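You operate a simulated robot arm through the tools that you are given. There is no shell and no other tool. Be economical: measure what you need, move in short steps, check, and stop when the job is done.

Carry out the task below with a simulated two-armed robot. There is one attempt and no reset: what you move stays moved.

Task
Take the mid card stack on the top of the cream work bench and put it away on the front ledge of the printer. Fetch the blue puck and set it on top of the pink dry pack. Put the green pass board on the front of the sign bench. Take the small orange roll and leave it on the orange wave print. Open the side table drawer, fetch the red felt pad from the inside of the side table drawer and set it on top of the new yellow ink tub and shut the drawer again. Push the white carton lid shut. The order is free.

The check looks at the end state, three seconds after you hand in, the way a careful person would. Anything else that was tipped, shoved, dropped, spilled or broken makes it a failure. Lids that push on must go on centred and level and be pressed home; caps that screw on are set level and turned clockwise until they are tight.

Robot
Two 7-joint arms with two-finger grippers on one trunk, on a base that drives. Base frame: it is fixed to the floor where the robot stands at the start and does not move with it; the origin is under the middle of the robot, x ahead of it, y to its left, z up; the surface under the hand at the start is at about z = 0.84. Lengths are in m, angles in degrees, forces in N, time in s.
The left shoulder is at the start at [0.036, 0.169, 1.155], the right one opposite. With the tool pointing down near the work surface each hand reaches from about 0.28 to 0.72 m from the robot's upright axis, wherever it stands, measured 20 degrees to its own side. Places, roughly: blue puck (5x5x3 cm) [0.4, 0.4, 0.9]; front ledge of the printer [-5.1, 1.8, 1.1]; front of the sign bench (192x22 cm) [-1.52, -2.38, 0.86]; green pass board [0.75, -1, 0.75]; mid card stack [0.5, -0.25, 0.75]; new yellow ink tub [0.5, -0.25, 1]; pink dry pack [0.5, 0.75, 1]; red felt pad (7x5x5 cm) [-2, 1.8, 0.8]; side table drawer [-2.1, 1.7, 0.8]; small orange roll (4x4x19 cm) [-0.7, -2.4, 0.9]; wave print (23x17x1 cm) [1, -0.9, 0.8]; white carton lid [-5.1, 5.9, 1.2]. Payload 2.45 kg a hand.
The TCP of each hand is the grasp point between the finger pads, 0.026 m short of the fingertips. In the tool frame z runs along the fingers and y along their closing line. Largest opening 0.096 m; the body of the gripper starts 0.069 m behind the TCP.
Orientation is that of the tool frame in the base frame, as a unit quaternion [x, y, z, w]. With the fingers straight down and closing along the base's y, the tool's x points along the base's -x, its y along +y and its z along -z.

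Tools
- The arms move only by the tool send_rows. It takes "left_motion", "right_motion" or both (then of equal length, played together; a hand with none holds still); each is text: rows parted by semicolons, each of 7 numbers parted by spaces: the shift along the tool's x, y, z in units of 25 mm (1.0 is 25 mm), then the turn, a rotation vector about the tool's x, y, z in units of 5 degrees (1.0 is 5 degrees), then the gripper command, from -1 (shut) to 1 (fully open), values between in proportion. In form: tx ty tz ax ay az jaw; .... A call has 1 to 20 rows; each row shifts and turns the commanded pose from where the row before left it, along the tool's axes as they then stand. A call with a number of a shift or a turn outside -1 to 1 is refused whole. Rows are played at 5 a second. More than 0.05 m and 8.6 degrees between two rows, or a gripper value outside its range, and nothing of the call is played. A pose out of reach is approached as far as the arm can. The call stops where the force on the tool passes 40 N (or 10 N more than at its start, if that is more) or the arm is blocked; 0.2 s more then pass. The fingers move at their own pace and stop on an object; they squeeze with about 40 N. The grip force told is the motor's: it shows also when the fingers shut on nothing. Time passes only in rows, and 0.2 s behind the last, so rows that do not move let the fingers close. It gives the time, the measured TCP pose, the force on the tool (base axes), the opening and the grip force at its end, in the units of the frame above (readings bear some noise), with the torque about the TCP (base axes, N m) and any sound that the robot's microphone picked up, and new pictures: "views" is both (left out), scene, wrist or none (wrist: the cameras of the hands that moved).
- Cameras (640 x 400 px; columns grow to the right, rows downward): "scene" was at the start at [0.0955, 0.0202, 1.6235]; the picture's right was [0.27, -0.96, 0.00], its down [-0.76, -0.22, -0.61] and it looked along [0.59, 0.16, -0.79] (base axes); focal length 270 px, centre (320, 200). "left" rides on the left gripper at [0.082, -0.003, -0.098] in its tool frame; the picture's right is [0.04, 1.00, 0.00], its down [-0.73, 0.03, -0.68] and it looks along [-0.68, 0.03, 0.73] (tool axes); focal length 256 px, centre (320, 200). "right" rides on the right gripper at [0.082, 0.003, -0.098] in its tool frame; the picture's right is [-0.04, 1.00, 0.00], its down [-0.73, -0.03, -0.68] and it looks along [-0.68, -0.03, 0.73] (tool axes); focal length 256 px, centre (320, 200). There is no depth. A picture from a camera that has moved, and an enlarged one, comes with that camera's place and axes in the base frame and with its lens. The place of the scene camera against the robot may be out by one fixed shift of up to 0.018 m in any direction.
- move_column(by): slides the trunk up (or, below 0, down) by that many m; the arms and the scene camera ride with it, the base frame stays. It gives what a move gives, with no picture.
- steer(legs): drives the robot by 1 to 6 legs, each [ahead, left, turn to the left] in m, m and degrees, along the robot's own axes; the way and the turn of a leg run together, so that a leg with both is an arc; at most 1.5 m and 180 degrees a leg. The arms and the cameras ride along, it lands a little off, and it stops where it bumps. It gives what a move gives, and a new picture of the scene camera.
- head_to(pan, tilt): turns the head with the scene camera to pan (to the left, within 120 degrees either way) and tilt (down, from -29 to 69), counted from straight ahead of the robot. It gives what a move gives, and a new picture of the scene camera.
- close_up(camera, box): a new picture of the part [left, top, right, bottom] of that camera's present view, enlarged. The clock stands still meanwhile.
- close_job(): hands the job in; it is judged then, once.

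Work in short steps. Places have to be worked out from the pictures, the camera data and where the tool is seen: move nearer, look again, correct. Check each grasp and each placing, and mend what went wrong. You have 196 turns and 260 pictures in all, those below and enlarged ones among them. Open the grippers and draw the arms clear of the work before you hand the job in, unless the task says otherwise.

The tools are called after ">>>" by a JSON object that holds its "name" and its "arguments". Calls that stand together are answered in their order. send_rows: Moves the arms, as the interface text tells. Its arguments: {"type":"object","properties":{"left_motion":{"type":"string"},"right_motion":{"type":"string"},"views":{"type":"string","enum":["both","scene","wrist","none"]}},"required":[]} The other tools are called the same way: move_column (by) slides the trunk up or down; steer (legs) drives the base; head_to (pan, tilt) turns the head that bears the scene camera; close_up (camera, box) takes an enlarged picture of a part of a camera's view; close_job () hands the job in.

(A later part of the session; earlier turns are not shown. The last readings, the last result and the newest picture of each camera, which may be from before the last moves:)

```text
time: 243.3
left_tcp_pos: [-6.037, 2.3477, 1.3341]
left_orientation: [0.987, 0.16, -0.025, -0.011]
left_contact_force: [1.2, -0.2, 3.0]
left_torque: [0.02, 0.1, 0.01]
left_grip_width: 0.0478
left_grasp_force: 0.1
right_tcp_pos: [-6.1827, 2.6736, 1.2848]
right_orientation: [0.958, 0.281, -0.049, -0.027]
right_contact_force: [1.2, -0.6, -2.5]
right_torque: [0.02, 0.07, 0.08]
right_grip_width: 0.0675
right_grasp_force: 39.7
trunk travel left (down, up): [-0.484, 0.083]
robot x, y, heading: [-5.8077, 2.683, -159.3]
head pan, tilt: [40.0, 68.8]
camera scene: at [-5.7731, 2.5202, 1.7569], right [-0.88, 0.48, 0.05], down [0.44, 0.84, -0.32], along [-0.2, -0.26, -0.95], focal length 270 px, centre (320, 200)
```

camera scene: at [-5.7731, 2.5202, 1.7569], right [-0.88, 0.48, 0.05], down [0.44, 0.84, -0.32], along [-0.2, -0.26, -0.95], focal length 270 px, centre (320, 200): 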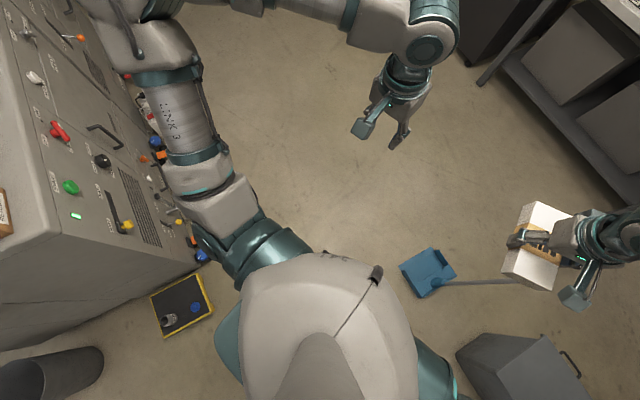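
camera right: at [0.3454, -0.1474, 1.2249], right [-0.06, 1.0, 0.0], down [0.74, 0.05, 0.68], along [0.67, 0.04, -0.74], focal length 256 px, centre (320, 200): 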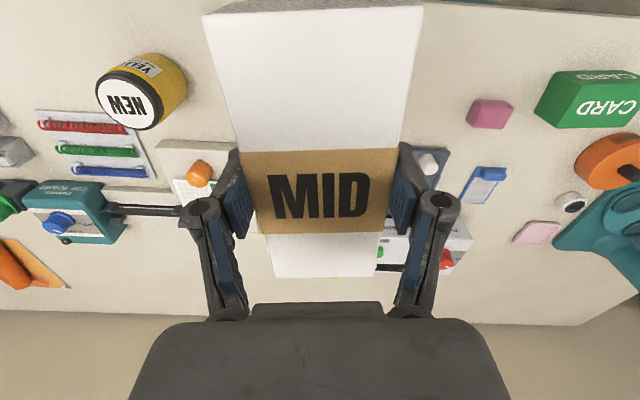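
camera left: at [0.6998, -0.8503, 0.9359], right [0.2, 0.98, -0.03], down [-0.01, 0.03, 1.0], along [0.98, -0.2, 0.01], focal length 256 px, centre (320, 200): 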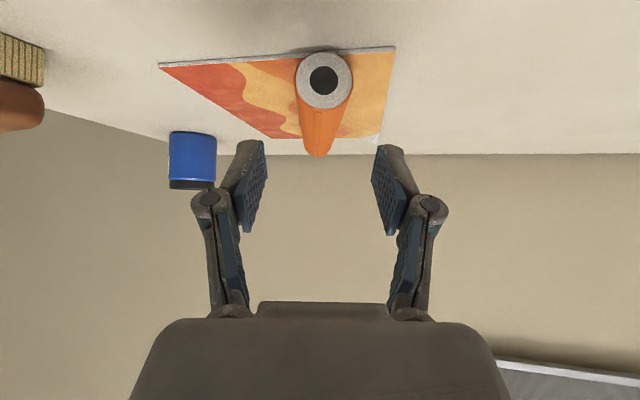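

No contact anywhere; it is a slow rocking of the raised trunk. I lower the trunk in small portions, which costs no pictures.

>>> {"name": "move_column", "arguments": {"by": -0.02}}

>>> {"name": "move_column", "arguments": {"by": -0.02}}

>>> {"name": "move_column", "arguments": {"by": -0.02}}

>>> {"name": "move_column", "arguments": {"by": -0.05}}

>>> {"name": "move_column", "arguments": {"by": -0.05}}

>>> {"name": "move_column", "arguments": {"by": -0.05}}

```text
time: 243.7
left_tcp_pos: [-6.1164, 2.5375, 1.3536]
left_orientation: [0.985, 0.171, -0.016, 0.019]
left_contact_force: [-1.7, 1.7, -2.4]
left_torque: [-0.21, -0.09, -0.01]
left_grip_width: 0.048
left_grasp_force: 0.1
right_tcp_pos: [-6.259, 2.8706, 1.2456]
right_orientation: [0.962, 0.266, -0.04, 0.04]
right_contact_force: [-1.1, 3.7, -3.1]
right_torque: [-0.11, -0.11, -0.1]
right_grip_width: 0.0675
right_grasp_force: 40.4
trunk travel left (down, up): [-0.476, 0.09]
robot x, y, heading: [-5.8151, 2.7095, -158.8]
head pan, tilt: [40.0, 68.8]
stopped: the arm was blocked; the commanded pose is now the measured one
```

```text
time: 244.2
left_tcp_pos: [-6.0261, 2.3461, 1.3087]
left_orientation: [0.985, 0.165, -0.028, -0.039]
left_contact_force: [0.1, -0.8, 1.1]
left_torque: [0.11, -0.02, -0.01]
left_grip_width: 0.0482
left_grasp_force: 0.0
right_tcp_pos: [-6.1757, 2.68, 1.2656]
right_orientation: [0.956, 0.285, -0.059, -0.039]
right_contact_force: [0.9, -2.7, -2.9]
right_torque: [0.13, 0.04, 0.07]
right_grip_width: 0.0674
right_grasp_force: 40.1
trunk travel left (down, up): [-0.461, 0.105]
robot x, y, heading: [-5.8109, 2.6973, -158.4]
head pan, tilt: [40.0, 68.8]
stopped: the arm was blocked; the commanded pose is now the measured one
```

```text
time: 244.8
left_tcp_pos: [-6.0945, 2.5516, 1.323]
left_orientation: [0.985, 0.17, -0.023, -0.002]
left_contact_force: [-1.2, 1.3, -1.9]
left_torque: [-0.24, -0.11, 0.04]
left_grip_width: 0.0481
left_grasp_force: 0.0
right_tcp_pos: [-6.2382, 2.8798, 1.2157]
right_orientation: [0.958, 0.281, -0.054, 0.028]
right_contact_force: [-1.1, 2.4, -3.2]
right_torque: [-0.13, -0.09, -0.04]
right_grip_width: 0.0678
right_grasp_force: 40.2
trunk travel left (down, up): [-0.443, 0.123]
robot x, y, heading: [-5.8151, 2.709, -159.2]
head pan, tilt: [40.0, 68.8]
stopped: the arm was blocked; the commanded pose is now the measured one
```

```text
time: 245.3
left_tcp_pos: [-6.0131, 2.3545, 1.2675]
left_orientation: [0.985, 0.162, -0.029, -0.056]
left_contact_force: [0.5, -1.2, 0.7]
left_torque: [0.15, 0.03, 0.03]
left_grip_width: 0.0478
left_grasp_force: 0.1
right_tcp_pos: [-6.162, 2.6891, 1.2289]
right_orientation: [0.951, 0.297, -0.067, -0.055]
right_contact_force: [0.1, -2.5, -2.3]
right_torque: [0.13, 0.0, 0.1]
right_grip_width: 0.0677
right_grasp_force: 40.7
trunk travel left (down, up): [-0.423, 0.143]
robot x, y, heading: [-5.8082, 2.6966, -158.8]
head pan, tilt: [40.0, 68.8]
stopped: the arm was blocked; the commanded pose is now the measured one
```

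```text
time: 245.8
left_tcp_pos: [-6.0862, 2.562, 1.2698]
left_orientation: [0.987, 0.162, -0.017, -0.002]
left_contact_force: [-0.6, 1.4, -1.3]
left_torque: [-0.14, -0.1, -0.03]
left_grip_width: 0.0479
left_grasp_force: 0.1
right_tcp_pos: [-6.225, 2.8858, 1.1729]
right_orientation: [0.954, 0.292, -0.062, 0.016]
right_contact_force: [-0.2, 3.9, -1.5]
right_torque: [-0.16, -0.07, -0.03]
right_grip_width: 0.0678
right_grasp_force: 40.2
trunk travel left (down, up): [-0.4, 0.167]
robot x, y, heading: [-5.8158, 2.7183, -158.8]
head pan, tilt: [40.0, 68.8]
stopped: the arm was blocked; the commanded pose is now the measured one
```

```text
time: 246.3
left_tcp_pos: [-6.0036, 2.3696, 1.218]
left_orientation: [0.986, 0.155, -0.025, -0.058]
left_contact_force: [0.6, -0.2, 1.1]
left_torque: [0.12, -0.01, 0.04]
left_grip_width: 0.0481
left_grasp_force: 0.1
right_tcp_pos: [-6.1497, 2.7016, 1.1888]
right_orientation: [0.946, 0.306, -0.074, -0.071]
right_contact_force: [-0.4, -1.1, -2.4]
right_torque: [0.12, -0.03, 0.04]
right_grip_width: 0.0677
right_grasp_force: 40.2
trunk travel left (down, up): [-0.381, 0.186]
robot x, y, heading: [-5.8059, 2.7005, -159.0]
head pan, tilt: [40.0, 68.8]
stopped: the arm was blocked; the commanded pose is now the measured one
```

Trunk nearly back to normal height. I let time pass with slow head sweeps.

>>> {"name": "head_to", "arguments": {"pan": -118, "tilt": 30}}

>>> {"name": "head_to", "arguments": {"pan": 110, "tilt": 40}}

>>> {"name": "move_column", "arguments": {"by": -0.03}}

```text
time: 248.8
left_tcp_pos: [-6.0511, 2.5086, 1.2358]
left_orientation: [0.989, 0.149, -0.015, -0.005]
left_contact_force: [0.7, 0.7, 0.0]
left_torque: [0.09, 0.05, -0.07]
left_grip_width: 0.048
left_grasp_force: 0.0
right_tcp_pos: [-6.1955, 2.8372, 1.1728]
right_orientation: [0.953, 0.294, -0.074, -0.025]
right_contact_force: [-1.4, 3.1, -0.9]
right_torque: [-0.17, -0.11, -0.05]
right_grip_width: 0.0676
right_grasp_force: 39.9
trunk travel left (down, up): [-0.381, 0.186]
robot x, y, heading: [-5.8129, 2.7206, -159.3]
head pan, tilt: [-118.0, 30.0]
camera scene: at [-5.8065, 2.8169, 1.7108], right [0.99, -0.12, 0.01], down [-0.06, -0.5, -0.86], along [0.11, 0.85, -0.51], focal length 270 px, centre (320, 200)
```

scene: 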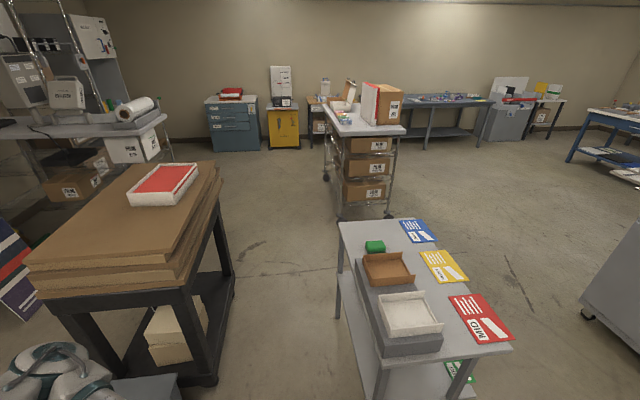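

```text
time: 252.0
left_tcp_pos: [-6.0737, 2.538, 1.2359]
left_orientation: [0.989, 0.149, -0.008, 0.013]
left_contact_force: [0.7, -1.5, -1.6]
left_torque: [0.06, 0.09, -0.05]
left_grip_width: 0.0481
left_grasp_force: 0.0
right_tcp_pos: [-6.2201, 2.8668, 1.1606]
right_orientation: [0.954, 0.292, -0.066, -0.008]
right_contact_force: [-1.2, 1.3, -3.2]
right_torque: [0.01, -0.12, -0.08]
right_grip_width: 0.0676
right_grasp_force: 40.6
trunk travel left (down, up): [-0.381, 0.186]
robot x, y, heading: [-5.819, 2.7292, -159.1]
head pan, tilt: [110.0, 40.0]
camera scene: at [-5.8081, 2.76, 1.6981], right [-0.75, -0.66, 0.02], down [-0.4, 0.43, -0.81], along [0.52, -0.62, -0.59], focal length 270 px, centre (320, 200)
```

scene: 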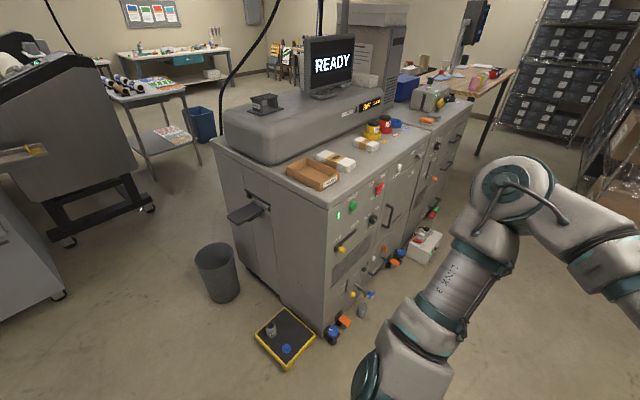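

```text
time: 252.4
left_tcp_pos: [-5.9943, 2.3255, 1.1893]
left_orientation: [0.989, 0.131, -0.03, -0.065]
left_contact_force: [-0.2, 0.8, 1.6]
left_torque: [0.02, -0.04, 0.01]
left_grip_width: 0.0481
left_grasp_force: 0.1
right_tcp_pos: [-6.1401, 2.6668, 1.1872]
right_orientation: [0.949, 0.285, -0.082, -0.106]
right_contact_force: [1.1, -4.3, -2.2]
right_torque: [0.19, 0.02, 0.09]
right_grip_width: 0.0676
right_grasp_force: 40.5
trunk travel left (down, up): [-0.368, 0.198]
robot x, y, heading: [-5.8237, 2.6916, -160.3]
head pan, tilt: [110.0, 40.0]
stopped: the arm was blocked; the commanded pose is now the measured one
```

Arm/trunk commands seem to provoke the rocking, while it calms down in between. I try a short base turn now.

>>> {"name": "head_to", "arguments": {"pan": 60, "tilt": 40}}

>>> {"name": "steer", "arguments": {"legs": [[0, 0, 15]]}}

```text
time: 253.6
left_tcp_pos: [-5.9926, 2.3279, 1.1924]
left_orientation: [0.989, 0.131, -0.028, -0.065]
left_contact_force: [-1.3, 1.8, 0.2]
left_torque: [-0.19, -0.1, 0.07]
left_grip_width: 0.0482
left_grasp_force: 0.1
right_tcp_pos: [-6.1376, 2.6692, 1.1859]
right_orientation: [0.949, 0.286, -0.079, -0.102]
right_contact_force: [0.6, -1.3, -3.6]
right_torque: [0.03, 0.05, 0.1]
right_grip_width: 0.0676
right_grasp_force: 40.0
trunk travel left (down, up): [-0.368, 0.198]
robot x, y, heading: [-5.8167, 2.6872, -160.5]
head pan, tilt: [60.0, 40.0]
camera scene: at [-5.7889, 2.4703, 1.6745], right [-0.98, 0.18, 0.04], down [0.1, 0.69, -0.72], along [-0.15, -0.7, -0.69], focal length 270 px, centre (320, 200)
```

scene: 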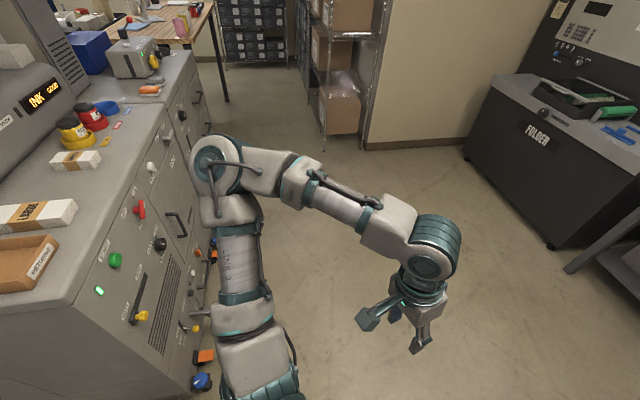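

```text
time: 254.4
left_tcp_pos: [-6.0004, 2.4017, 1.1893]
left_orientation: [0.991, 0.125, -0.01, -0.043]
left_contact_force: [-1.0, 1.0, -0.8]
left_torque: [-0.04, -0.07, 0.0]
left_grip_width: 0.0479
left_grasp_force: 0.0
right_tcp_pos: [-6.1535, 2.7325, 1.1762]
right_orientation: [0.951, 0.282, -0.083, -0.095]
right_contact_force: [0.9, -2.5, -3.2]
right_torque: [0.18, 0.05, 0.04]
right_grip_width: 0.0677
right_grasp_force: 40.0
trunk travel left (down, up): [-0.368, 0.198]
robot x, y, heading: [-5.8176, 2.7109, -159.4]
head pan, tilt: [60.0, 40.0]
stopped in leg 1: the robot was blocked; the commanded pose is now the measured one
camera scene: at [-5.8494, 2.62, 1.6834], right [-0.99, 0.17, -0.01], down [0.11, 0.63, -0.77], along [-0.12, -0.76, -0.64], focal length 270 px, centre (320, 200)
```

scene: 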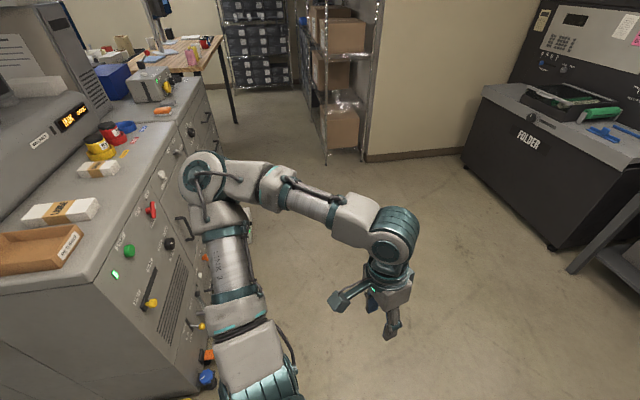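

It is a slowly decaying sideways sway of about 1 s period, which every command kicks again. I wait it out with head tilts only (they don't excite it sideways).

>>> {"name": "head_to", "arguments": {"pan": 60, "tilt": -29}}

>>> {"name": "head_to", "arguments": {"pan": 60, "tilt": 69}}

>>> {"name": "head_to", "arguments": {"pan": 60, "tilt": -29}}

>>> {"name": "head_to", "arguments": {"pan": 60, "tilt": 45}}

```text
time: 255.8
left_tcp_pos: [-6.0033, 2.4274, 1.1975]
left_orientation: [0.99, 0.129, -0.015, -0.057]
left_contact_force: [1.1, -0.8, -0.3]
left_torque: [0.14, 0.0, -0.02]
left_grip_width: 0.048
left_grasp_force: 0.0
right_tcp_pos: [-6.1415, 2.7493, 1.1733]
right_orientation: [0.944, 0.307, -0.086, -0.085]
right_contact_force: [2.6, -3.5, -3.0]
right_torque: [0.31, 0.09, -0.02]
right_grip_width: 0.0676
right_grasp_force: 39.6
trunk travel left (down, up): [-0.368, 0.198]
robot x, y, heading: [-5.8108, 2.7102, -160.0]
head pan, tilt: [60.0, -28.6]
camera scene: at [-5.8002, 2.5488, 1.7811], right [-0.98, 0.17, 0.02], down [-0.09, -0.42, -0.9], along [-0.15, -0.89, 0.43], focal length 270 px, centre (320, 200)
```

scene: 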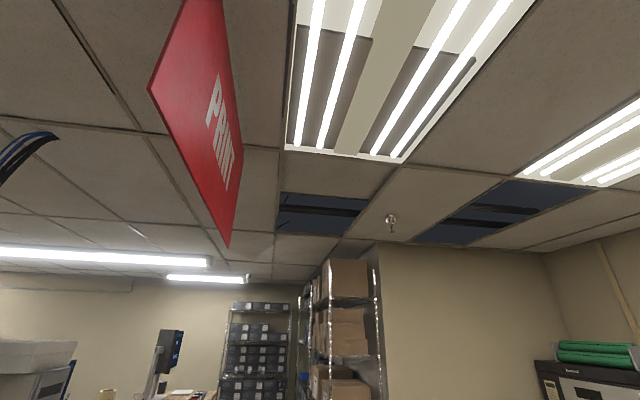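

```text
time: 257.5
left_tcp_pos: [-5.9781, 2.356, 1.1909]
left_orientation: [0.988, 0.134, -0.028, -0.073]
left_contact_force: [0.6, 1.2, 2.1]
left_torque: [-0.04, 0.03, 0.02]
left_grip_width: 0.0478
left_grasp_force: 0.0
right_tcp_pos: [-6.1242, 2.6837, 1.1837]
right_orientation: [0.942, 0.306, -0.088, -0.104]
right_contact_force: [0.0, -2.8, -2.1]
right_torque: [0.12, -0.03, 0.06]
right_grip_width: 0.0676
right_grasp_force: 40.1
trunk travel left (down, up): [-0.368, 0.198]
robot x, y, heading: [-5.8142, 2.6981, -159.2]
head pan, tilt: [60.0, 68.8]
camera scene: at [-5.7949, 2.5548, 1.644], right [-0.99, 0.16, 0.02], down [0.15, 0.94, -0.32], along [-0.07, -0.31, -0.95], focal length 270 px, centre (320, 200)
```

scene: 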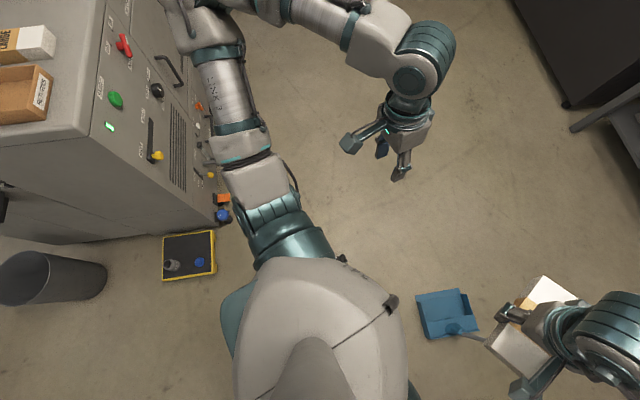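

```text
time: 259.3
left_tcp_pos: [-6.0419, 2.4906, 1.205]
left_orientation: [0.992, 0.126, -0.007, -0.014]
left_contact_force: [0.1, 0.9, 0.5]
left_torque: [0.06, 0.04, -0.03]
left_grip_width: 0.048
left_grasp_force: 0.1
right_tcp_pos: [-6.1886, 2.8206, 1.1647]
right_orientation: [0.952, 0.289, -0.081, -0.057]
right_contact_force: [1.0, -0.2, -2.9]
right_torque: [0.04, 0.05, -0.03]
right_grip_width: 0.0677
right_grasp_force: 40.2
trunk travel left (down, up): [-0.368, 0.198]
robot x, y, heading: [-5.8259, 2.721, -159.6]
head pan, tilt: [60.0, -28.6]
camera scene: at [-5.8965, 2.7588, 1.7882], right [-0.99, 0.16, -0.04], down [-0.05, -0.53, -0.85], along [-0.16, -0.83, 0.53], focal length 270 px, centre (320, 200)
```

scene: 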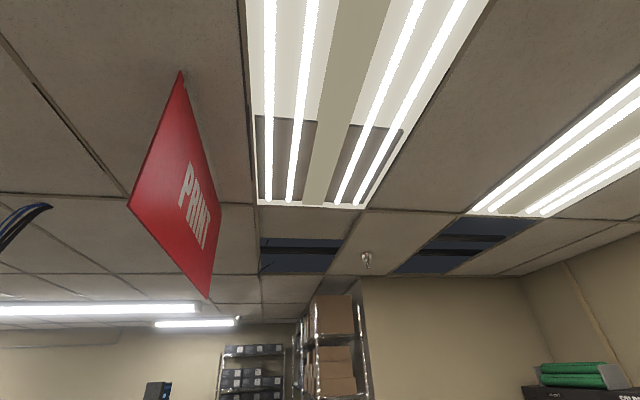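

```text
time: 260.7
left_tcp_pos: [-5.9715, 2.3611, 1.1919]
left_orientation: [0.988, 0.133, -0.026, -0.076]
left_contact_force: [-0.4, 2.5, 1.1]
left_torque: [-0.25, -0.09, 0.03]
left_grip_width: 0.0483
left_grasp_force: 0.1
right_tcp_pos: [-6.1141, 2.6869, 1.1837]
right_orientation: [0.942, 0.307, -0.09, -0.104]
right_contact_force: [1.5, -0.1, -4.0]
right_torque: [0.08, 0.03, 0.07]
right_grip_width: 0.0677
right_grasp_force: 39.4
trunk travel left (down, up): [-0.368, 0.198]
robot x, y, heading: [-5.8087, 2.6983, -159.4]
head pan, tilt: [60.0, 45.0]
camera scene: at [-5.7717, 2.4861, 1.6678], right [-0.99, 0.16, 0.04], down [0.1, 0.75, -0.66], along [-0.14, -0.64, -0.75], focal length 270 px, centre (320, 200)
```

scene: 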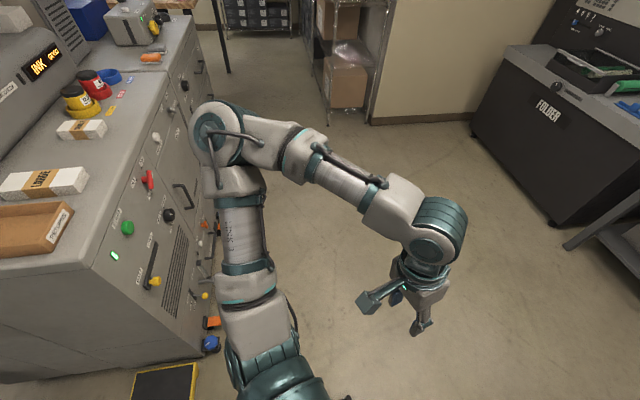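

The sway does not die by itself. I try a gentle drive straight back, which should move the base off whatever it rocks on.

>>> {"name": "steer", "arguments": {"legs": [[-0.1, 0, 0]]}}

>>> {"name": "steer", "arguments": {"legs": [[0.1, 0, 0]]}}

```text
time: 261.5
left_tcp_pos: [-5.985, 2.4362, 1.188]
left_orientation: [0.99, 0.126, -0.009, -0.055]
left_contact_force: [-0.2, 0.1, 0.8]
left_torque: [-0.02, 0.0, 0.04]
left_grip_width: 0.0476
left_grasp_force: 0.0
right_tcp_pos: [-6.133, 2.7556, 1.1727]
right_orientation: [0.946, 0.297, -0.09, -0.099]
right_contact_force: [1.3, -2.0, -2.7]
right_torque: [0.18, 0.02, 0.09]
right_grip_width: 0.0677
right_grasp_force: 40.1
trunk travel left (down, up): [-0.368, 0.198]
robot x, y, heading: [-5.8069, 2.7221, -158.7]
head pan, tilt: [60.0, 45.0]
stopped in leg 1: the robot was blocked; the commanded pose is now the measured one
camera scene: at [-5.8357, 2.6378, 1.6761], right [-0.99, 0.16, -0.01], down [0.12, 0.69, -0.71], along [-0.1, -0.7, -0.71], focal length 270 px, centre (320, 200)
```

scene: 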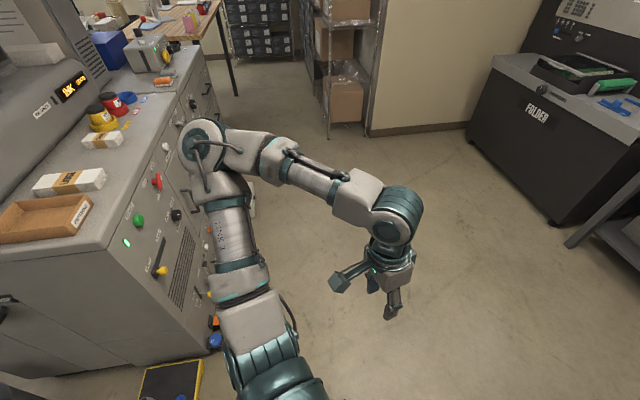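

```text
time: 262.6
left_tcp_pos: [-5.9937, 2.4503, 1.185]
left_orientation: [0.994, 0.094, -0.014, -0.045]
left_contact_force: [-0.2, 1.8, 0.8]
left_torque: [-0.04, 0.04, 0.04]
left_grip_width: 0.0481
left_grasp_force: 0.1
right_tcp_pos: [-6.1358, 2.7794, 1.1821]
right_orientation: [0.948, 0.277, -0.102, -0.119]
right_contact_force: [2.2, -2.0, -1.9]
right_torque: [0.15, 0.09, 0.06]
right_grip_width: 0.0675
right_grasp_force: 40.4
trunk travel left (down, up): [-0.368, 0.198]
robot x, y, heading: [-5.8421, 2.7165, -161.1]
head pan, tilt: [60.0, 45.0]
stopped in leg 1: the robot was blocked; the commanded pose is now the measured one
camera scene: at [-5.8427, 2.6397, 1.6769], right [-0.98, 0.19, 0.01], down [0.13, 0.69, -0.71], along [-0.14, -0.7, -0.7], focal length 270 px, centre (320, 200)
```

scene: 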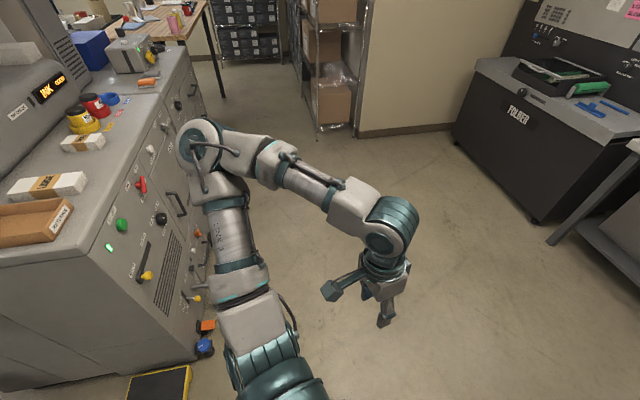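

I lower the trunk further in several calls to make it stiffer.

>>> {"name": "move_column", "arguments": {"by": -0.1}}

>>> {"name": "move_column", "arguments": {"by": -0.1}}

>>> {"name": "move_column", "arguments": {"by": -0.1}}

>>> {"name": "move_column", "arguments": {"by": -0.1}}

```text
time: 263.2
left_tcp_pos: [-6.0612, 2.6141, 1.1757]
left_orientation: [0.994, 0.11, -0.002, -0.013]
left_contact_force: [-0.7, 1.0, -4.7]
left_torque: [-0.16, -0.06, 0.0]
left_grip_width: 0.048
left_grasp_force: 0.1
right_tcp_pos: [-6.1921, 2.9162, 1.1179]
right_orientation: [0.942, 0.319, -0.099, -0.048]
right_contact_force: [1.1, 3.0, -3.7]
right_torque: [-0.06, 0.08, -0.08]
right_grip_width: 0.0677
right_grasp_force: 39.9
trunk travel left (down, up): [-0.336, 0.231]
robot x, y, heading: [-5.852, 2.7312, -160.6]
head pan, tilt: [60.0, 45.0]
stopped: the arm was blocked; the commanded pose is now the measured one
```

```text
time: 263.7
left_tcp_pos: [-5.9882, 2.419, 1.1299]
left_orientation: [0.991, 0.103, -0.018, -0.088]
left_contact_force: [1.0, 2.2, 2.1]
left_torque: [-0.07, 0.05, 0.06]
left_grip_width: 0.0481
left_grasp_force: 0.0
right_tcp_pos: [-6.1265, 2.7366, 1.1304]
right_orientation: [0.929, 0.326, -0.099, -0.144]
right_contact_force: [0.9, -3.3, -2.8]
right_torque: [0.2, 0.01, 0.04]
right_grip_width: 0.0675
right_grasp_force: 40.3
trunk travel left (down, up): [-0.32, 0.247]
robot x, y, heading: [-5.8426, 2.7096, -160.6]
head pan, tilt: [60.0, 45.0]
stopped: the arm was blocked; the commanded pose is now the measured one
```

```text
time: 264.2
left_tcp_pos: [-6.0572, 2.6202, 1.1309]
left_orientation: [0.995, 0.098, 0.008, -0.016]
left_contact_force: [-0.2, 0.9, -4.6]
left_torque: [-0.15, -0.14, 0.04]
left_grip_width: 0.048
left_grasp_force: 0.2
right_tcp_pos: [-6.1939, 2.921, 1.0822]
right_orientation: [0.946, 0.308, -0.086, -0.057]
right_contact_force: [1.3, 1.0, -3.8]
right_torque: [0.01, 0.13, -0.06]
right_grip_width: 0.0677
right_grasp_force: 39.6
trunk travel left (down, up): [-0.301, 0.266]
robot x, y, heading: [-5.8542, 2.7317, -160.7]
head pan, tilt: [60.0, 45.0]
stopped: the arm was blocked; the commanded pose is now the measured one
```

```text
time: 264.7
left_tcp_pos: [-5.9828, 2.4325, 1.0901]
left_orientation: [0.991, 0.092, -0.01, -0.096]
left_contact_force: [0.9, 0.4, 1.3]
left_torque: [-0.05, 0.04, 0.03]
left_grip_width: 0.0483
left_grasp_force: 0.1
right_tcp_pos: [-6.1271, 2.7433, 1.0988]
right_orientation: [0.933, 0.313, -0.088, -0.151]
right_contact_force: [0.6, -4.0, -1.7]
right_torque: [0.18, -0.08, 0.03]
right_grip_width: 0.0676
right_grasp_force: 40.1
trunk travel left (down, up): [-0.286, 0.28]
robot x, y, heading: [-5.8484, 2.7096, -160.6]
head pan, tilt: [60.0, 45.0]
stopped: the arm was blocked; the commanded pose is now the measured one
```

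Trunk is below normal height now. I let it settle with long head sweeps.

>>> {"name": "head_to", "arguments": {"pan": 60, "tilt": -20}}

>>> {"name": "head_to", "arguments": {"pan": -60, "tilt": 45}}

>>> {"name": "head_to", "arguments": {"pan": 60, "tilt": 45}}

```text
time: 266.1
left_tcp_pos: [-6.0288, 2.5662, 1.1073]
left_orientation: [0.995, 0.089, 0.005, -0.04]
left_contact_force: [-0.4, -1.4, 0.7]
left_torque: [0.13, 0.01, -0.05]
left_grip_width: 0.0481
left_grasp_force: 0.0
right_tcp_pos: [-6.1728, 2.8759, 1.081]
right_orientation: [0.946, 0.299, -0.085, -0.095]
right_contact_force: [0.0, 2.8, -2.7]
right_torque: [-0.13, 0.0, 0.0]
right_grip_width: 0.0678
right_grasp_force: 39.8
trunk travel left (down, up): [-0.286, 0.28]
robot x, y, heading: [-5.8582, 2.7313, -160.6]
head pan, tilt: [60.0, -20.0]
camera scene: at [-5.9157, 2.6652, 1.6954], right [-0.98, 0.19, -0.01], down [-0.06, -0.35, -0.94], along [-0.18, -0.92, 0.35], focal length 270 px, centre (320, 200)
```

scene: 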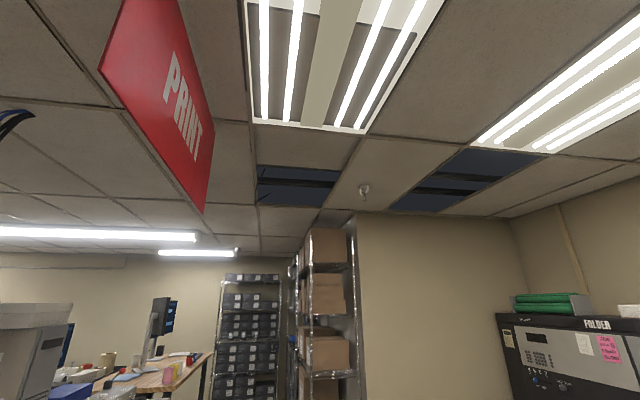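

```text
time: 268.1
left_tcp_pos: [-6.0364, 2.5824, 1.1089]
left_orientation: [0.995, 0.091, 0.006, -0.029]
left_contact_force: [-0.6, -0.2, 0.6]
left_torque: [0.03, -0.03, 0.01]
left_grip_width: 0.0478
left_grasp_force: 0.0
right_tcp_pos: [-6.1804, 2.8956, 1.075]
right_orientation: [0.945, 0.303, -0.086, -0.09]
right_contact_force: [-1.3, 3.0, -2.2]
right_torque: [-0.11, -0.14, -0.01]
right_grip_width: 0.0677
right_grasp_force: 39.7
trunk travel left (down, up): [-0.286, 0.28]
robot x, y, heading: [-5.8556, 2.7377, -160.5]
head pan, tilt: [-60.0, 45.0]
camera scene: at [-5.9844, 2.854, 1.5873], right [0.65, 0.76, -0.03], down [0.55, -0.5, -0.67], along [-0.52, 0.42, -0.74], focal length 270 px, centre (320, 200)
```

scene: 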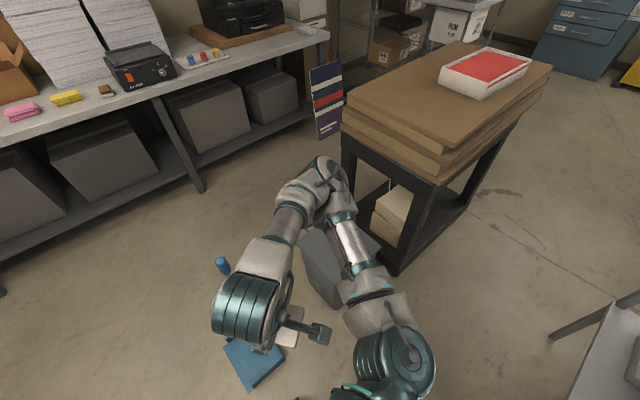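

```text
time: 270.1
left_tcp_pos: [-6.0238, 2.5437, 1.1001]
left_orientation: [0.995, 0.094, 0.008, -0.043]
left_contact_force: [-0.4, -0.6, -1.2]
left_torque: [0.04, 0.0, -0.03]
left_grip_width: 0.0482
left_grasp_force: 0.1
right_tcp_pos: [-6.172, 2.8565, 1.0793]
right_orientation: [0.943, 0.306, -0.083, -0.106]
right_contact_force: [-1.9, 0.6, -3.2]
right_torque: [0.0, -0.14, -0.08]
right_grip_width: 0.0676
right_grasp_force: 40.4
trunk travel left (down, up): [-0.286, 0.28]
robot x, y, heading: [-5.8503, 2.7349, -160.2]
head pan, tilt: [60.0, 45.0]
camera scene: at [-5.9397, 2.7003, 1.5933], right [-0.98, 0.18, -0.03], down [0.14, 0.66, -0.73], along [-0.11, -0.73, -0.68], focal length 270 px, centre (320, 200)
```

scene: 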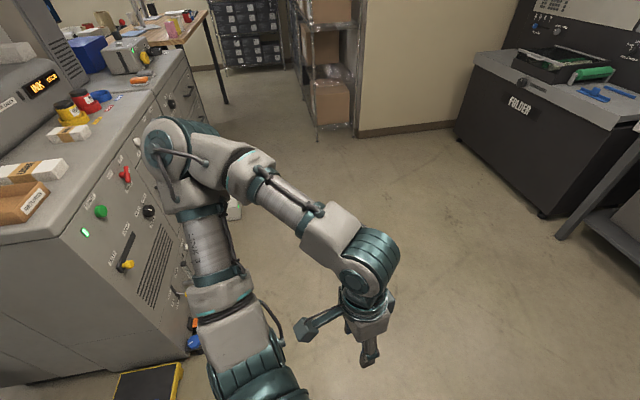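

The sway is down to ~2 cm. Now a 20° turn.

>>> {"name": "steer", "arguments": {"legs": [[0, 0, 20]]}}

```text
time: 271.5
left_tcp_pos: [-5.9286, 2.4755, 1.103]
left_orientation: [0.964, 0.259, -0.011, -0.058]
left_contact_force: [0.4, -0.1, 0.5]
left_torque: [-0.01, 0.03, 0.0]
left_grip_width: 0.0479
left_grasp_force: 0.1
right_tcp_pos: [-6.17, 2.7168, 1.0895]
right_orientation: [0.875, 0.462, -0.106, -0.098]
right_contact_force: [0.6, 0.0, -0.5]
right_torque: [0.1, -0.01, 0.0]
right_grip_width: 0.0676
right_grasp_force: 39.9
trunk travel left (down, up): [-0.286, 0.28]
robot x, y, heading: [-5.8515, 2.7247, -140.8]
head pan, tilt: [60.0, 45.0]
camera scene: at [-5.846, 2.5849, 1.5921], right [-0.99, -0.16, 0.01], down [-0.12, 0.71, -0.69], along [0.1, -0.69, -0.72], focal length 270 px, centre (320, 200)
```

scene: 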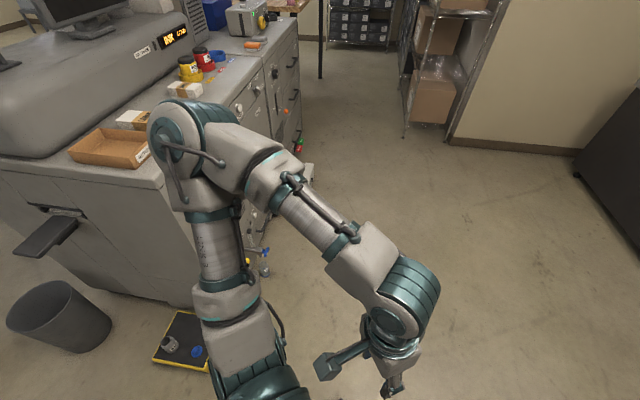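

Works now. Continue turning in moderate legs to heading ≈0.

>>> {"name": "steer", "arguments": {"legs": [[0, 0, 35], [0, 0, 35], [0, 0, 35], [0, 0, 35]]}}

```text
time: 278.6
left_tcp_pos: [-5.6294, 2.8938, 1.1016]
left_orientation: [0.093, 0.993, -0.07, -0.01]
left_contact_force: [-0.2, -0.7, 0.2]
left_torque: [-0.02, 0.04, 0.01]
left_grip_width: 0.0482
left_grasp_force: 0.0
right_tcp_pos: [-5.6054, 2.5514, 1.0948]
right_orientation: [-0.129, 0.98, -0.138, 0.065]
right_contact_force: [0.8, 1.8, -2.1]
right_torque: [-0.1, 0.14, 0.04]
right_grip_width: 0.0677
right_grasp_force: 39.8
trunk travel left (down, up): [-0.286, 0.28]
robot x, y, heading: [-5.8511, 2.7367, -2.1]
head pan, tilt: [60.0, 45.0]
camera scene: at [-5.7661, 2.8529, 1.5907], right [0.85, -0.53, 0.02], down [-0.37, -0.63, -0.68], along [0.37, 0.57, -0.73], focal length 270 px, centre (320, 200)
```

scene: 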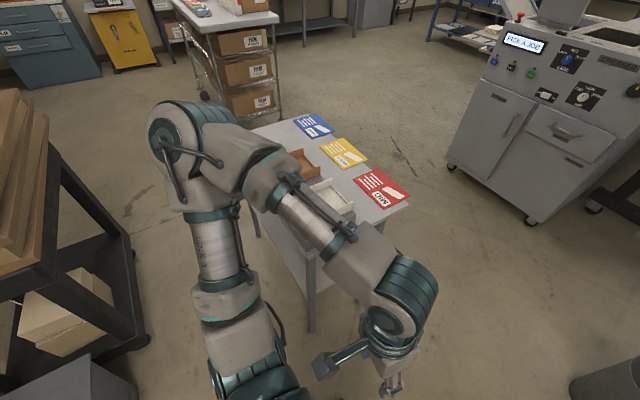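

Heading ≈0. I strafe toward the ledge and look at it.

>>> {"name": "steer", "arguments": {"legs": [[0, -0.35, 0], [0, -0.35, 2]]}}

>>> {"name": "head_to", "arguments": {"pan": -5, "tilt": 40}}

```text
time: 282.7
left_tcp_pos: [-5.6511, 2.1677, 1.1062]
left_orientation: [0.077, 0.996, -0.052, -0.01]
left_contact_force: [-0.4, -0.2, 0.3]
left_torque: [0.04, -0.05, 0.0]
left_grip_width: 0.0481
left_grasp_force: 0.0
right_tcp_pos: [-5.6159, 1.8286, 1.0874]
right_orientation: [-0.144, 0.98, -0.119, 0.069]
right_contact_force: [0.0, 0.1, -2.2]
right_torque: [-0.02, 0.08, -0.01]
right_grip_width: 0.0674
right_grasp_force: 39.8
trunk travel left (down, up): [-0.286, 0.28]
robot x, y, heading: [-5.8669, 2.0408, 0.1]
head pan, tilt: [60.0, 45.0]
camera scene: at [-5.7841, 2.0975, 1.5948], right [0.87, -0.5, 0.0], down [-0.35, -0.61, -0.71], along [0.35, 0.62, -0.71], focal length 270 px, centre (320, 200)
```

scene: 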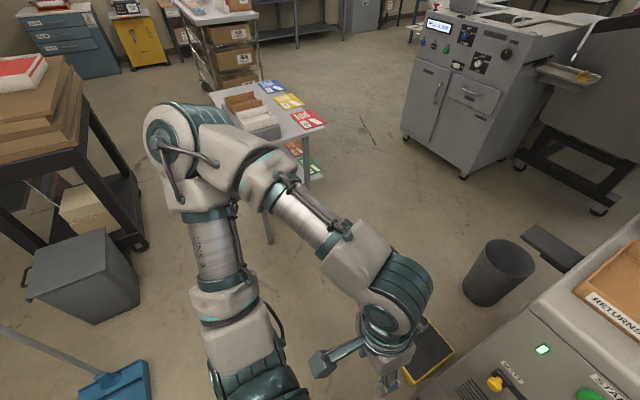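

```text
time: 284.0
left_tcp_pos: [-5.6531, 2.1711, 1.1088]
left_orientation: [0.076, 0.996, -0.053, -0.009]
left_contact_force: [0.3, 0.4, -0.2]
left_torque: [-0.03, -0.01, 0.0]
left_grip_width: 0.0478
left_grasp_force: 0.0
right_tcp_pos: [-5.6172, 1.8324, 1.0906]
right_orientation: [-0.143, 0.98, -0.119, 0.069]
right_contact_force: [0.1, 0.3, -3.4]
right_torque: [-0.01, 0.08, -0.04]
right_grip_width: 0.0677
right_grasp_force: 40.2
trunk travel left (down, up): [-0.286, 0.28]
robot x, y, heading: [-5.8604, 2.0435, 0.2]
head pan, tilt: [-5.0, 40.0]
camera scene: at [-5.7402, 2.0271, 1.6017], right [-0.08, -1.0, 0.0], down [-0.64, 0.05, -0.76], along [0.76, -0.07, -0.64], focal length 270 px, centre (320, 200)
```

scene: 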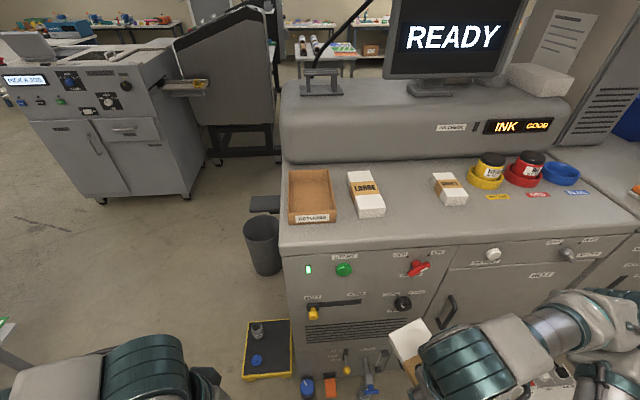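

The ledge has a clear gap between the LARGE and SMALL stacks (around (−5.08, 1.64)) — just the place for MID. I straighten the right hand's tilt and raise it, then drive closer.

>>> {"name": "send_rows", "arguments": {"right_motion": "0 0 0 -0.69 0.4 0.83 -1;0 0 0 -0.69 0.4 0.83 -1;0 0 0 -0.69 0.4 0.83 -1;0 0 0 -0.69 0.4 0.83 -1;0 0 -0.8 0 0 0 -1;0 0 -0.8 0 0 0 -1;0 0 -0.8 0 0 0 -1;0 0 -0.8 0 0 0 -1;0 0 -0.8 0 0 0 -1;0 0 -0.8 0 0 0 -1;0 0 0 0 0 0 -1", "views": "none"}}

>>> {"name": "steer", "arguments": {"legs": [[0, -0.2, 0], [0.14, 0, 0]]}}

>>> {"name": "close_up", "arguments": {"camera": "right", "box": [0, 0, 640, 400]}}

```text
time: 286.4
left_tcp_pos: [-5.653, 2.1702, 1.1068]
left_orientation: [0.076, 0.996, -0.053, -0.009]
left_contact_force: [0.1, 1.5, 0.0]
left_torque: [-0.03, -0.02, -0.03]
left_grip_width: 0.048
left_grasp_force: 0.1
right_tcp_pos: [-5.6151, 1.8335, 1.2121]
right_orientation: [-0.001, 1.0, -0.001, 0.001]
right_contact_force: [1.4, 1.3, -2.3]
right_torque: [0.02, 0.08, 0.01]
right_grip_width: 0.0674
right_grasp_force: 40.0
right hand out of reach, approached as far as the arm can: row 1
trunk travel left (down, up): [-0.286, 0.28]
robot x, y, heading: [-5.8675, 2.0439, 0.1]
head pan, tilt: [-5.0, 40.0]
```

```text
time: 289.0
left_tcp_pos: [-5.5167, 1.9669, 1.1076]
left_orientation: [0.074, 0.996, -0.052, -0.008]
left_contact_force: [-0.7, -0.2, 0.4]
left_torque: [0.0, 0.0, 0.02]
left_grip_width: 0.0481
left_grasp_force: 0.0
right_tcp_pos: [-5.4781, 1.6293, 1.2121]
right_orientation: [-0.003, 1.0, -0.001, 0.002]
right_contact_force: [-0.2, -0.2, -2.7]
right_torque: [-0.01, 0.04, -0.02]
right_grip_width: 0.0676
right_grasp_force: 39.7
trunk travel left (down, up): [-0.286, 0.28]
robot x, y, heading: [-5.728, 1.8389, 0.1]
head pan, tilt: [-5.0, 40.0]
camera scene: at [-5.6046, 1.8272, 1.602], right [-0.08, -1.0, 0.0], down [-0.64, 0.05, -0.77], along [0.76, -0.06, -0.64], focal length 270 px, centre (320, 200)
```

scene: 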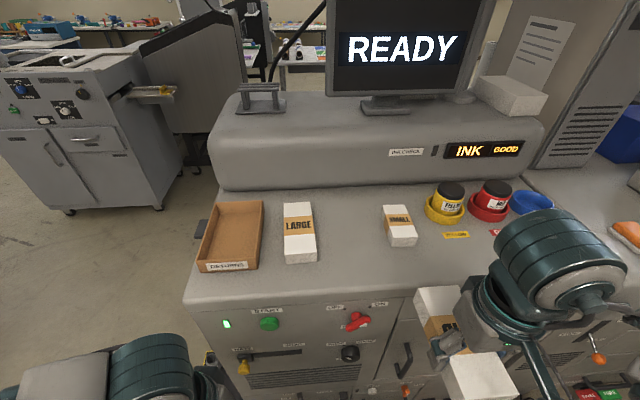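

```text
1.00 times, centred on (320, 200) of right (not enlarged: the box is as wide or as high as the picture)
camera zoom: at [-5.5596, 1.6307, 1.3103], right [0.04, 1.0, 0.0], down [0.73, -0.03, 0.68], along [0.68, -0.03, -0.73], focal length 256 px, centre (320, 200)
```

zoom: 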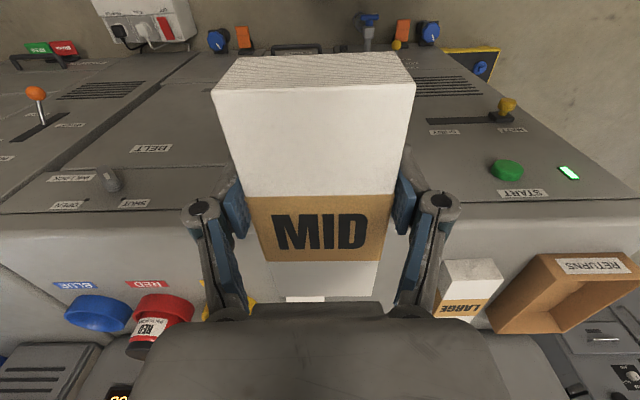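

The stack has pitched ~19° in the grip (near end up), so I tilt the hand by −19° to level it, then carry it over the gap.

>>> {"name": "send_rows", "arguments": {"right_motion": "0 0 0 0 -0.95 0 -1;0 0 0 0 -0.95 0 -1;0 0 0 0 -0.95 0 -1;0 0 0 0 -0.95 0 -1;-0.92 0.16 0.49 0 0 0 -1;-0.92 0.16 0.49 0 0 0 -1;-0.92 0.16 0.49 0 0 0 -1;-0.92 0.16 0.49 0 0 0 -1;-0.92 0.16 0.49 0 0 0 -1;-0.92 0.16 0.49 0 0 0 -1;-0.92 0.16 0.49 0 0 0 -1;-0.92 0.16 0.49 0 0 0 -1;-0.92 0.16 0.49 0 0 0 -1;-0.92 0.16 0.49 0 0 0 -1;-0.92 0.16 0.49 0 0 0 -1;-0.92 0.16 0.49 0 0 0 -1;-0.92 0.16 0.49 0 0 0 -1;0 0 0 0 0 0 -1;0 0 0 0 0 0 -1", "views": "both"}}

```text
time: 293.0
left_tcp_pos: [-5.517, 1.9609, 1.1085]
left_orientation: [0.076, 0.996, -0.049, -0.008]
left_contact_force: [0.2, -0.6, 0.0]
left_torque: [-0.02, 0.0, -0.01]
left_grip_width: 0.0481
left_grasp_force: 0.0
right_tcp_pos: [-5.1441, 1.6766, 1.1572]
right_orientation: [-0.003, 0.986, 0.002, 0.165]
right_contact_force: [0.6, 0.0, -2.0]
right_torque: [-0.02, 0.03, 0.02]
right_grip_width: 0.0678
right_grasp_force: 40.0
trunk travel left (down, up): [-0.286, 0.28]
robot x, y, heading: [-5.7283, 1.8385, 0.2]
head pan, tilt: [-5.0, 40.0]
camera scene: at [-5.6002, 1.8136, 1.6015], right [-0.08, -1.0, 0.0], down [-0.64, 0.06, -0.76], along [0.76, -0.06, -0.65], focal length 270 px, centre (320, 200)
camera right: at [-5.2531, 1.6787, 1.2248], right [0.03, 1.0, 0.02], down [0.47, -0.03, 0.88], along [0.88, -0.02, -0.47], focal length 256 px, centre (320, 200)
```

scene: 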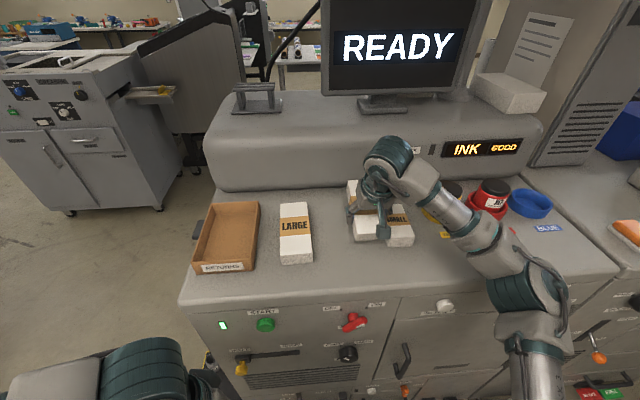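
right: 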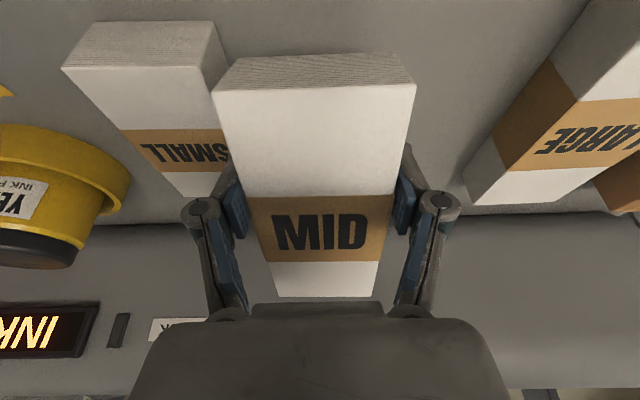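

Comparing both views, the ledge is at z≈1.10 and the gap spans y 1.63–1.80. I shift to y≈1.72 first and check level.

>>> {"name": "send_rows", "arguments": {"right_motion": "0 0.9 -0.1 0 0 0 -1;0 0.85 -0.1 0 0 0 -1;0 0 0 0 0 0 -1;0 0 0 0 0 0 -1", "views": "wrist"}}

>>> {"name": "close_up", "arguments": {"camera": "scene", "box": [260, 120, 460, 280]}}

```text
time: 294.0
left_tcp_pos: [-5.5161, 1.9657, 1.1071]
left_orientation: [0.076, 0.996, -0.051, -0.009]
left_contact_force: [-0.1, 0.3, -0.4]
left_torque: [-0.02, 0.02, 0.02]
left_grip_width: 0.0478
left_grasp_force: 0.0
right_tcp_pos: [-5.1454, 1.7245, 1.1637]
right_orientation: [-0.001, 0.986, 0.001, 0.167]
right_contact_force: [-0.4, 0.2, -2.4]
right_torque: [0.0, 0.03, -0.01]
right_grip_width: 0.0676
right_grasp_force: 40.5
trunk travel left (down, up): [-0.286, 0.28]
robot x, y, heading: [-5.7292, 1.8414, 0.3]
head pan, tilt: [-5.0, 40.0]
camera right: at [-5.2547, 1.7281, 1.2308], right [0.03, 1.0, 0.01], down [0.47, -0.03, 0.88], along [0.88, -0.02, -0.47], focal length 256 px, centre (320, 200)
```

right: 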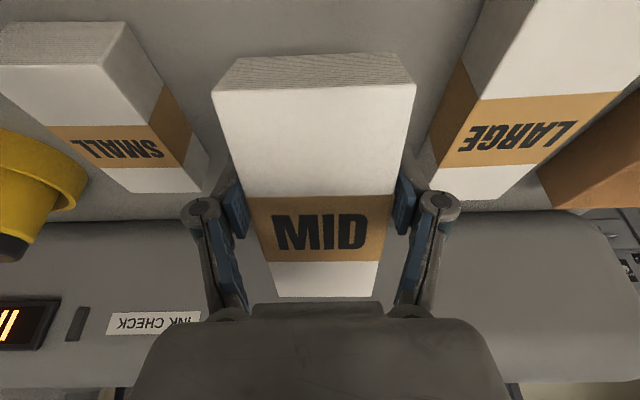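

```text
2.50 times, centred on (360, 200) of scene
camera zoom: at [-5.6002, 1.8235, 1.6015], right [-0.08, -1.0, 0.0], down [-0.64, 0.05, -0.76], along [0.76, -0.06, -0.65], focal length 674 px, centre (220, 200)
```

zoom: 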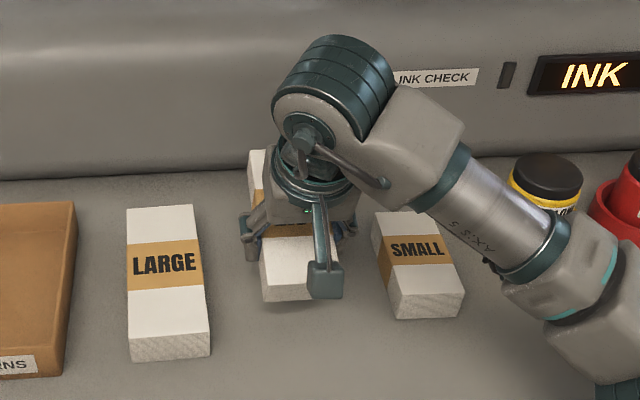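

Centred between the neighbours. Lower slowly to the ledge.

>>> {"name": "send_rows", "arguments": {"right_motion": "0.16 -0.2 0.47 0 0 0 -1;0.08 -0.1 0.24 0 0 0 -1;0.04 0 0.12 0 0 0 -1;0.03 0 0.1 0 0 0 -1;0.03 0 0.1 0 0 0 -1;0 0 0 0 0 0 -1", "views": "wrist"}}

```text
time: 295.4
left_tcp_pos: [-5.517, 1.9582, 1.108]
left_orientation: [0.075, 0.996, -0.05, -0.008]
left_contact_force: [0.3, -0.1, 1.1]
left_torque: [0.01, -0.01, -0.05]
left_grip_width: 0.0479
left_grasp_force: 0.0
right_tcp_pos: [-5.1444, 1.7094, 1.1364]
right_orientation: [-0.002, 0.986, 0.003, 0.166]
right_contact_force: [1.1, -0.2, -2.9]
right_torque: [0.01, 0.08, 0.01]
right_grip_width: 0.0676
right_grasp_force: 39.8
trunk travel left (down, up): [-0.286, 0.28]
robot x, y, heading: [-5.7263, 1.8404, 0.3]
head pan, tilt: [-5.0, 40.0]
camera right: at [-5.2535, 1.7117, 1.2033], right [0.03, 1.0, 0.02], down [0.47, -0.03, 0.88], along [0.88, -0.02, -0.47], focal length 256 px, centre (320, 200)
```

right: 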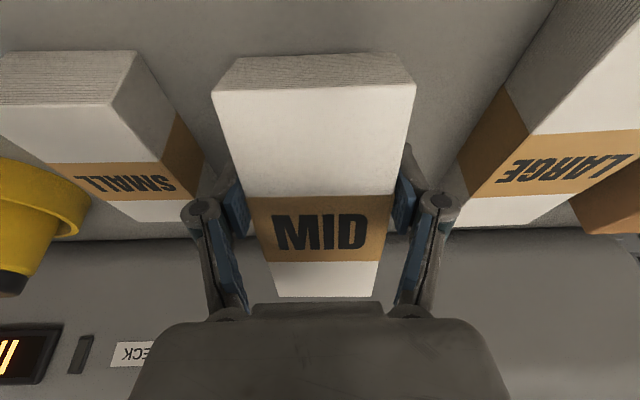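

No contact yet. Continue in 2.5 mm steps.

>>> {"name": "send_rows", "arguments": {"right_motion": "0.04 0 0.11 0 0 0 -1;0.03 0 0.1 0 0 0 -1;0.03 0 0.1 0 0 0 -1;0.03 0 0.1 0 0 0 -1;0.03 0 0.1 0 0 0 -1;0.03 0 0.1 0 0 0 -1;0 0 0 0 0 0 -1", "views": "wrist"}}

```text
time: 297.0
left_tcp_pos: [-5.5167, 1.9647, 1.1086]
left_orientation: [0.074, 0.996, -0.05, -0.008]
left_contact_force: [0.4, -0.2, 0.0]
left_torque: [-0.01, -0.04, -0.03]
left_grip_width: 0.048
left_grasp_force: 0.0
right_tcp_pos: [-5.1445, 1.7151, 1.1219]
right_orientation: [-0.002, 0.986, 0.002, 0.167]
right_contact_force: [-0.3, 0.9, -3.1]
right_torque: [-0.04, 0.07, -0.02]
right_grip_width: 0.0675
right_grasp_force: 39.7
trunk travel left (down, up): [-0.286, 0.28]
robot x, y, heading: [-5.7279, 1.8411, 0.3]
head pan, tilt: [-5.0, 40.0]
camera right: at [-5.2539, 1.7185, 1.1875], right [0.03, 1.0, 0.01], down [0.47, -0.03, 0.88], along [0.88, -0.02, -0.47], focal length 256 px, centre (320, 200)
```

right: 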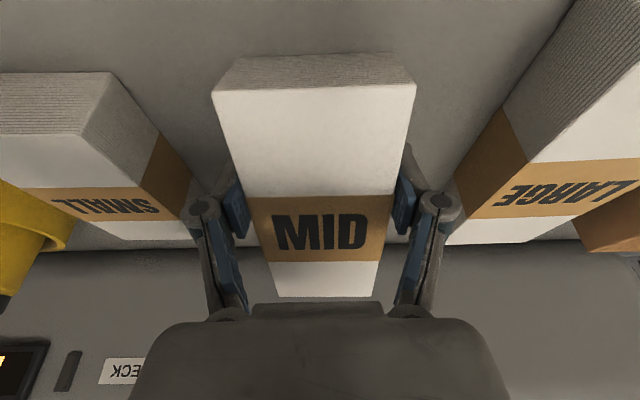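

Ledge is near z≈1.086 by parallax; a few more millimetres.

>>> {"name": "send_rows", "arguments": {"right_motion": "0.03 0 0.08 0 0 0 -1;0.03 0 0.08 0 0 0 -1;0.03 0 0.08 0 0 0 -1;0.03 0 0.08 0 0 0 -1;0.03 0 0.08 0 0 0 -1;0 0 0 0 0 0 -1", "views": "none"}}

```text
time: 298.4
left_tcp_pos: [-5.5164, 1.964, 1.1079]
left_orientation: [0.076, 0.996, -0.051, -0.008]
left_contact_force: [-0.5, -0.6, 0.4]
left_torque: [0.04, 0.04, -0.01]
left_grip_width: 0.0482
left_grasp_force: 0.0
right_tcp_pos: [-5.146, 1.7153, 1.1105]
right_orientation: [-0.002, 0.986, 0.001, 0.167]
right_contact_force: [7.6, 1.5, 17.3]
right_torque: [0.09, 0.65, -0.09]
right_grip_width: 0.0675
right_grasp_force: 40.6
trunk travel left (down, up): [-0.286, 0.28]
robot x, y, heading: [-5.7286, 1.8421, 0.5]
head pan, tilt: [-5.0, 40.0]
```

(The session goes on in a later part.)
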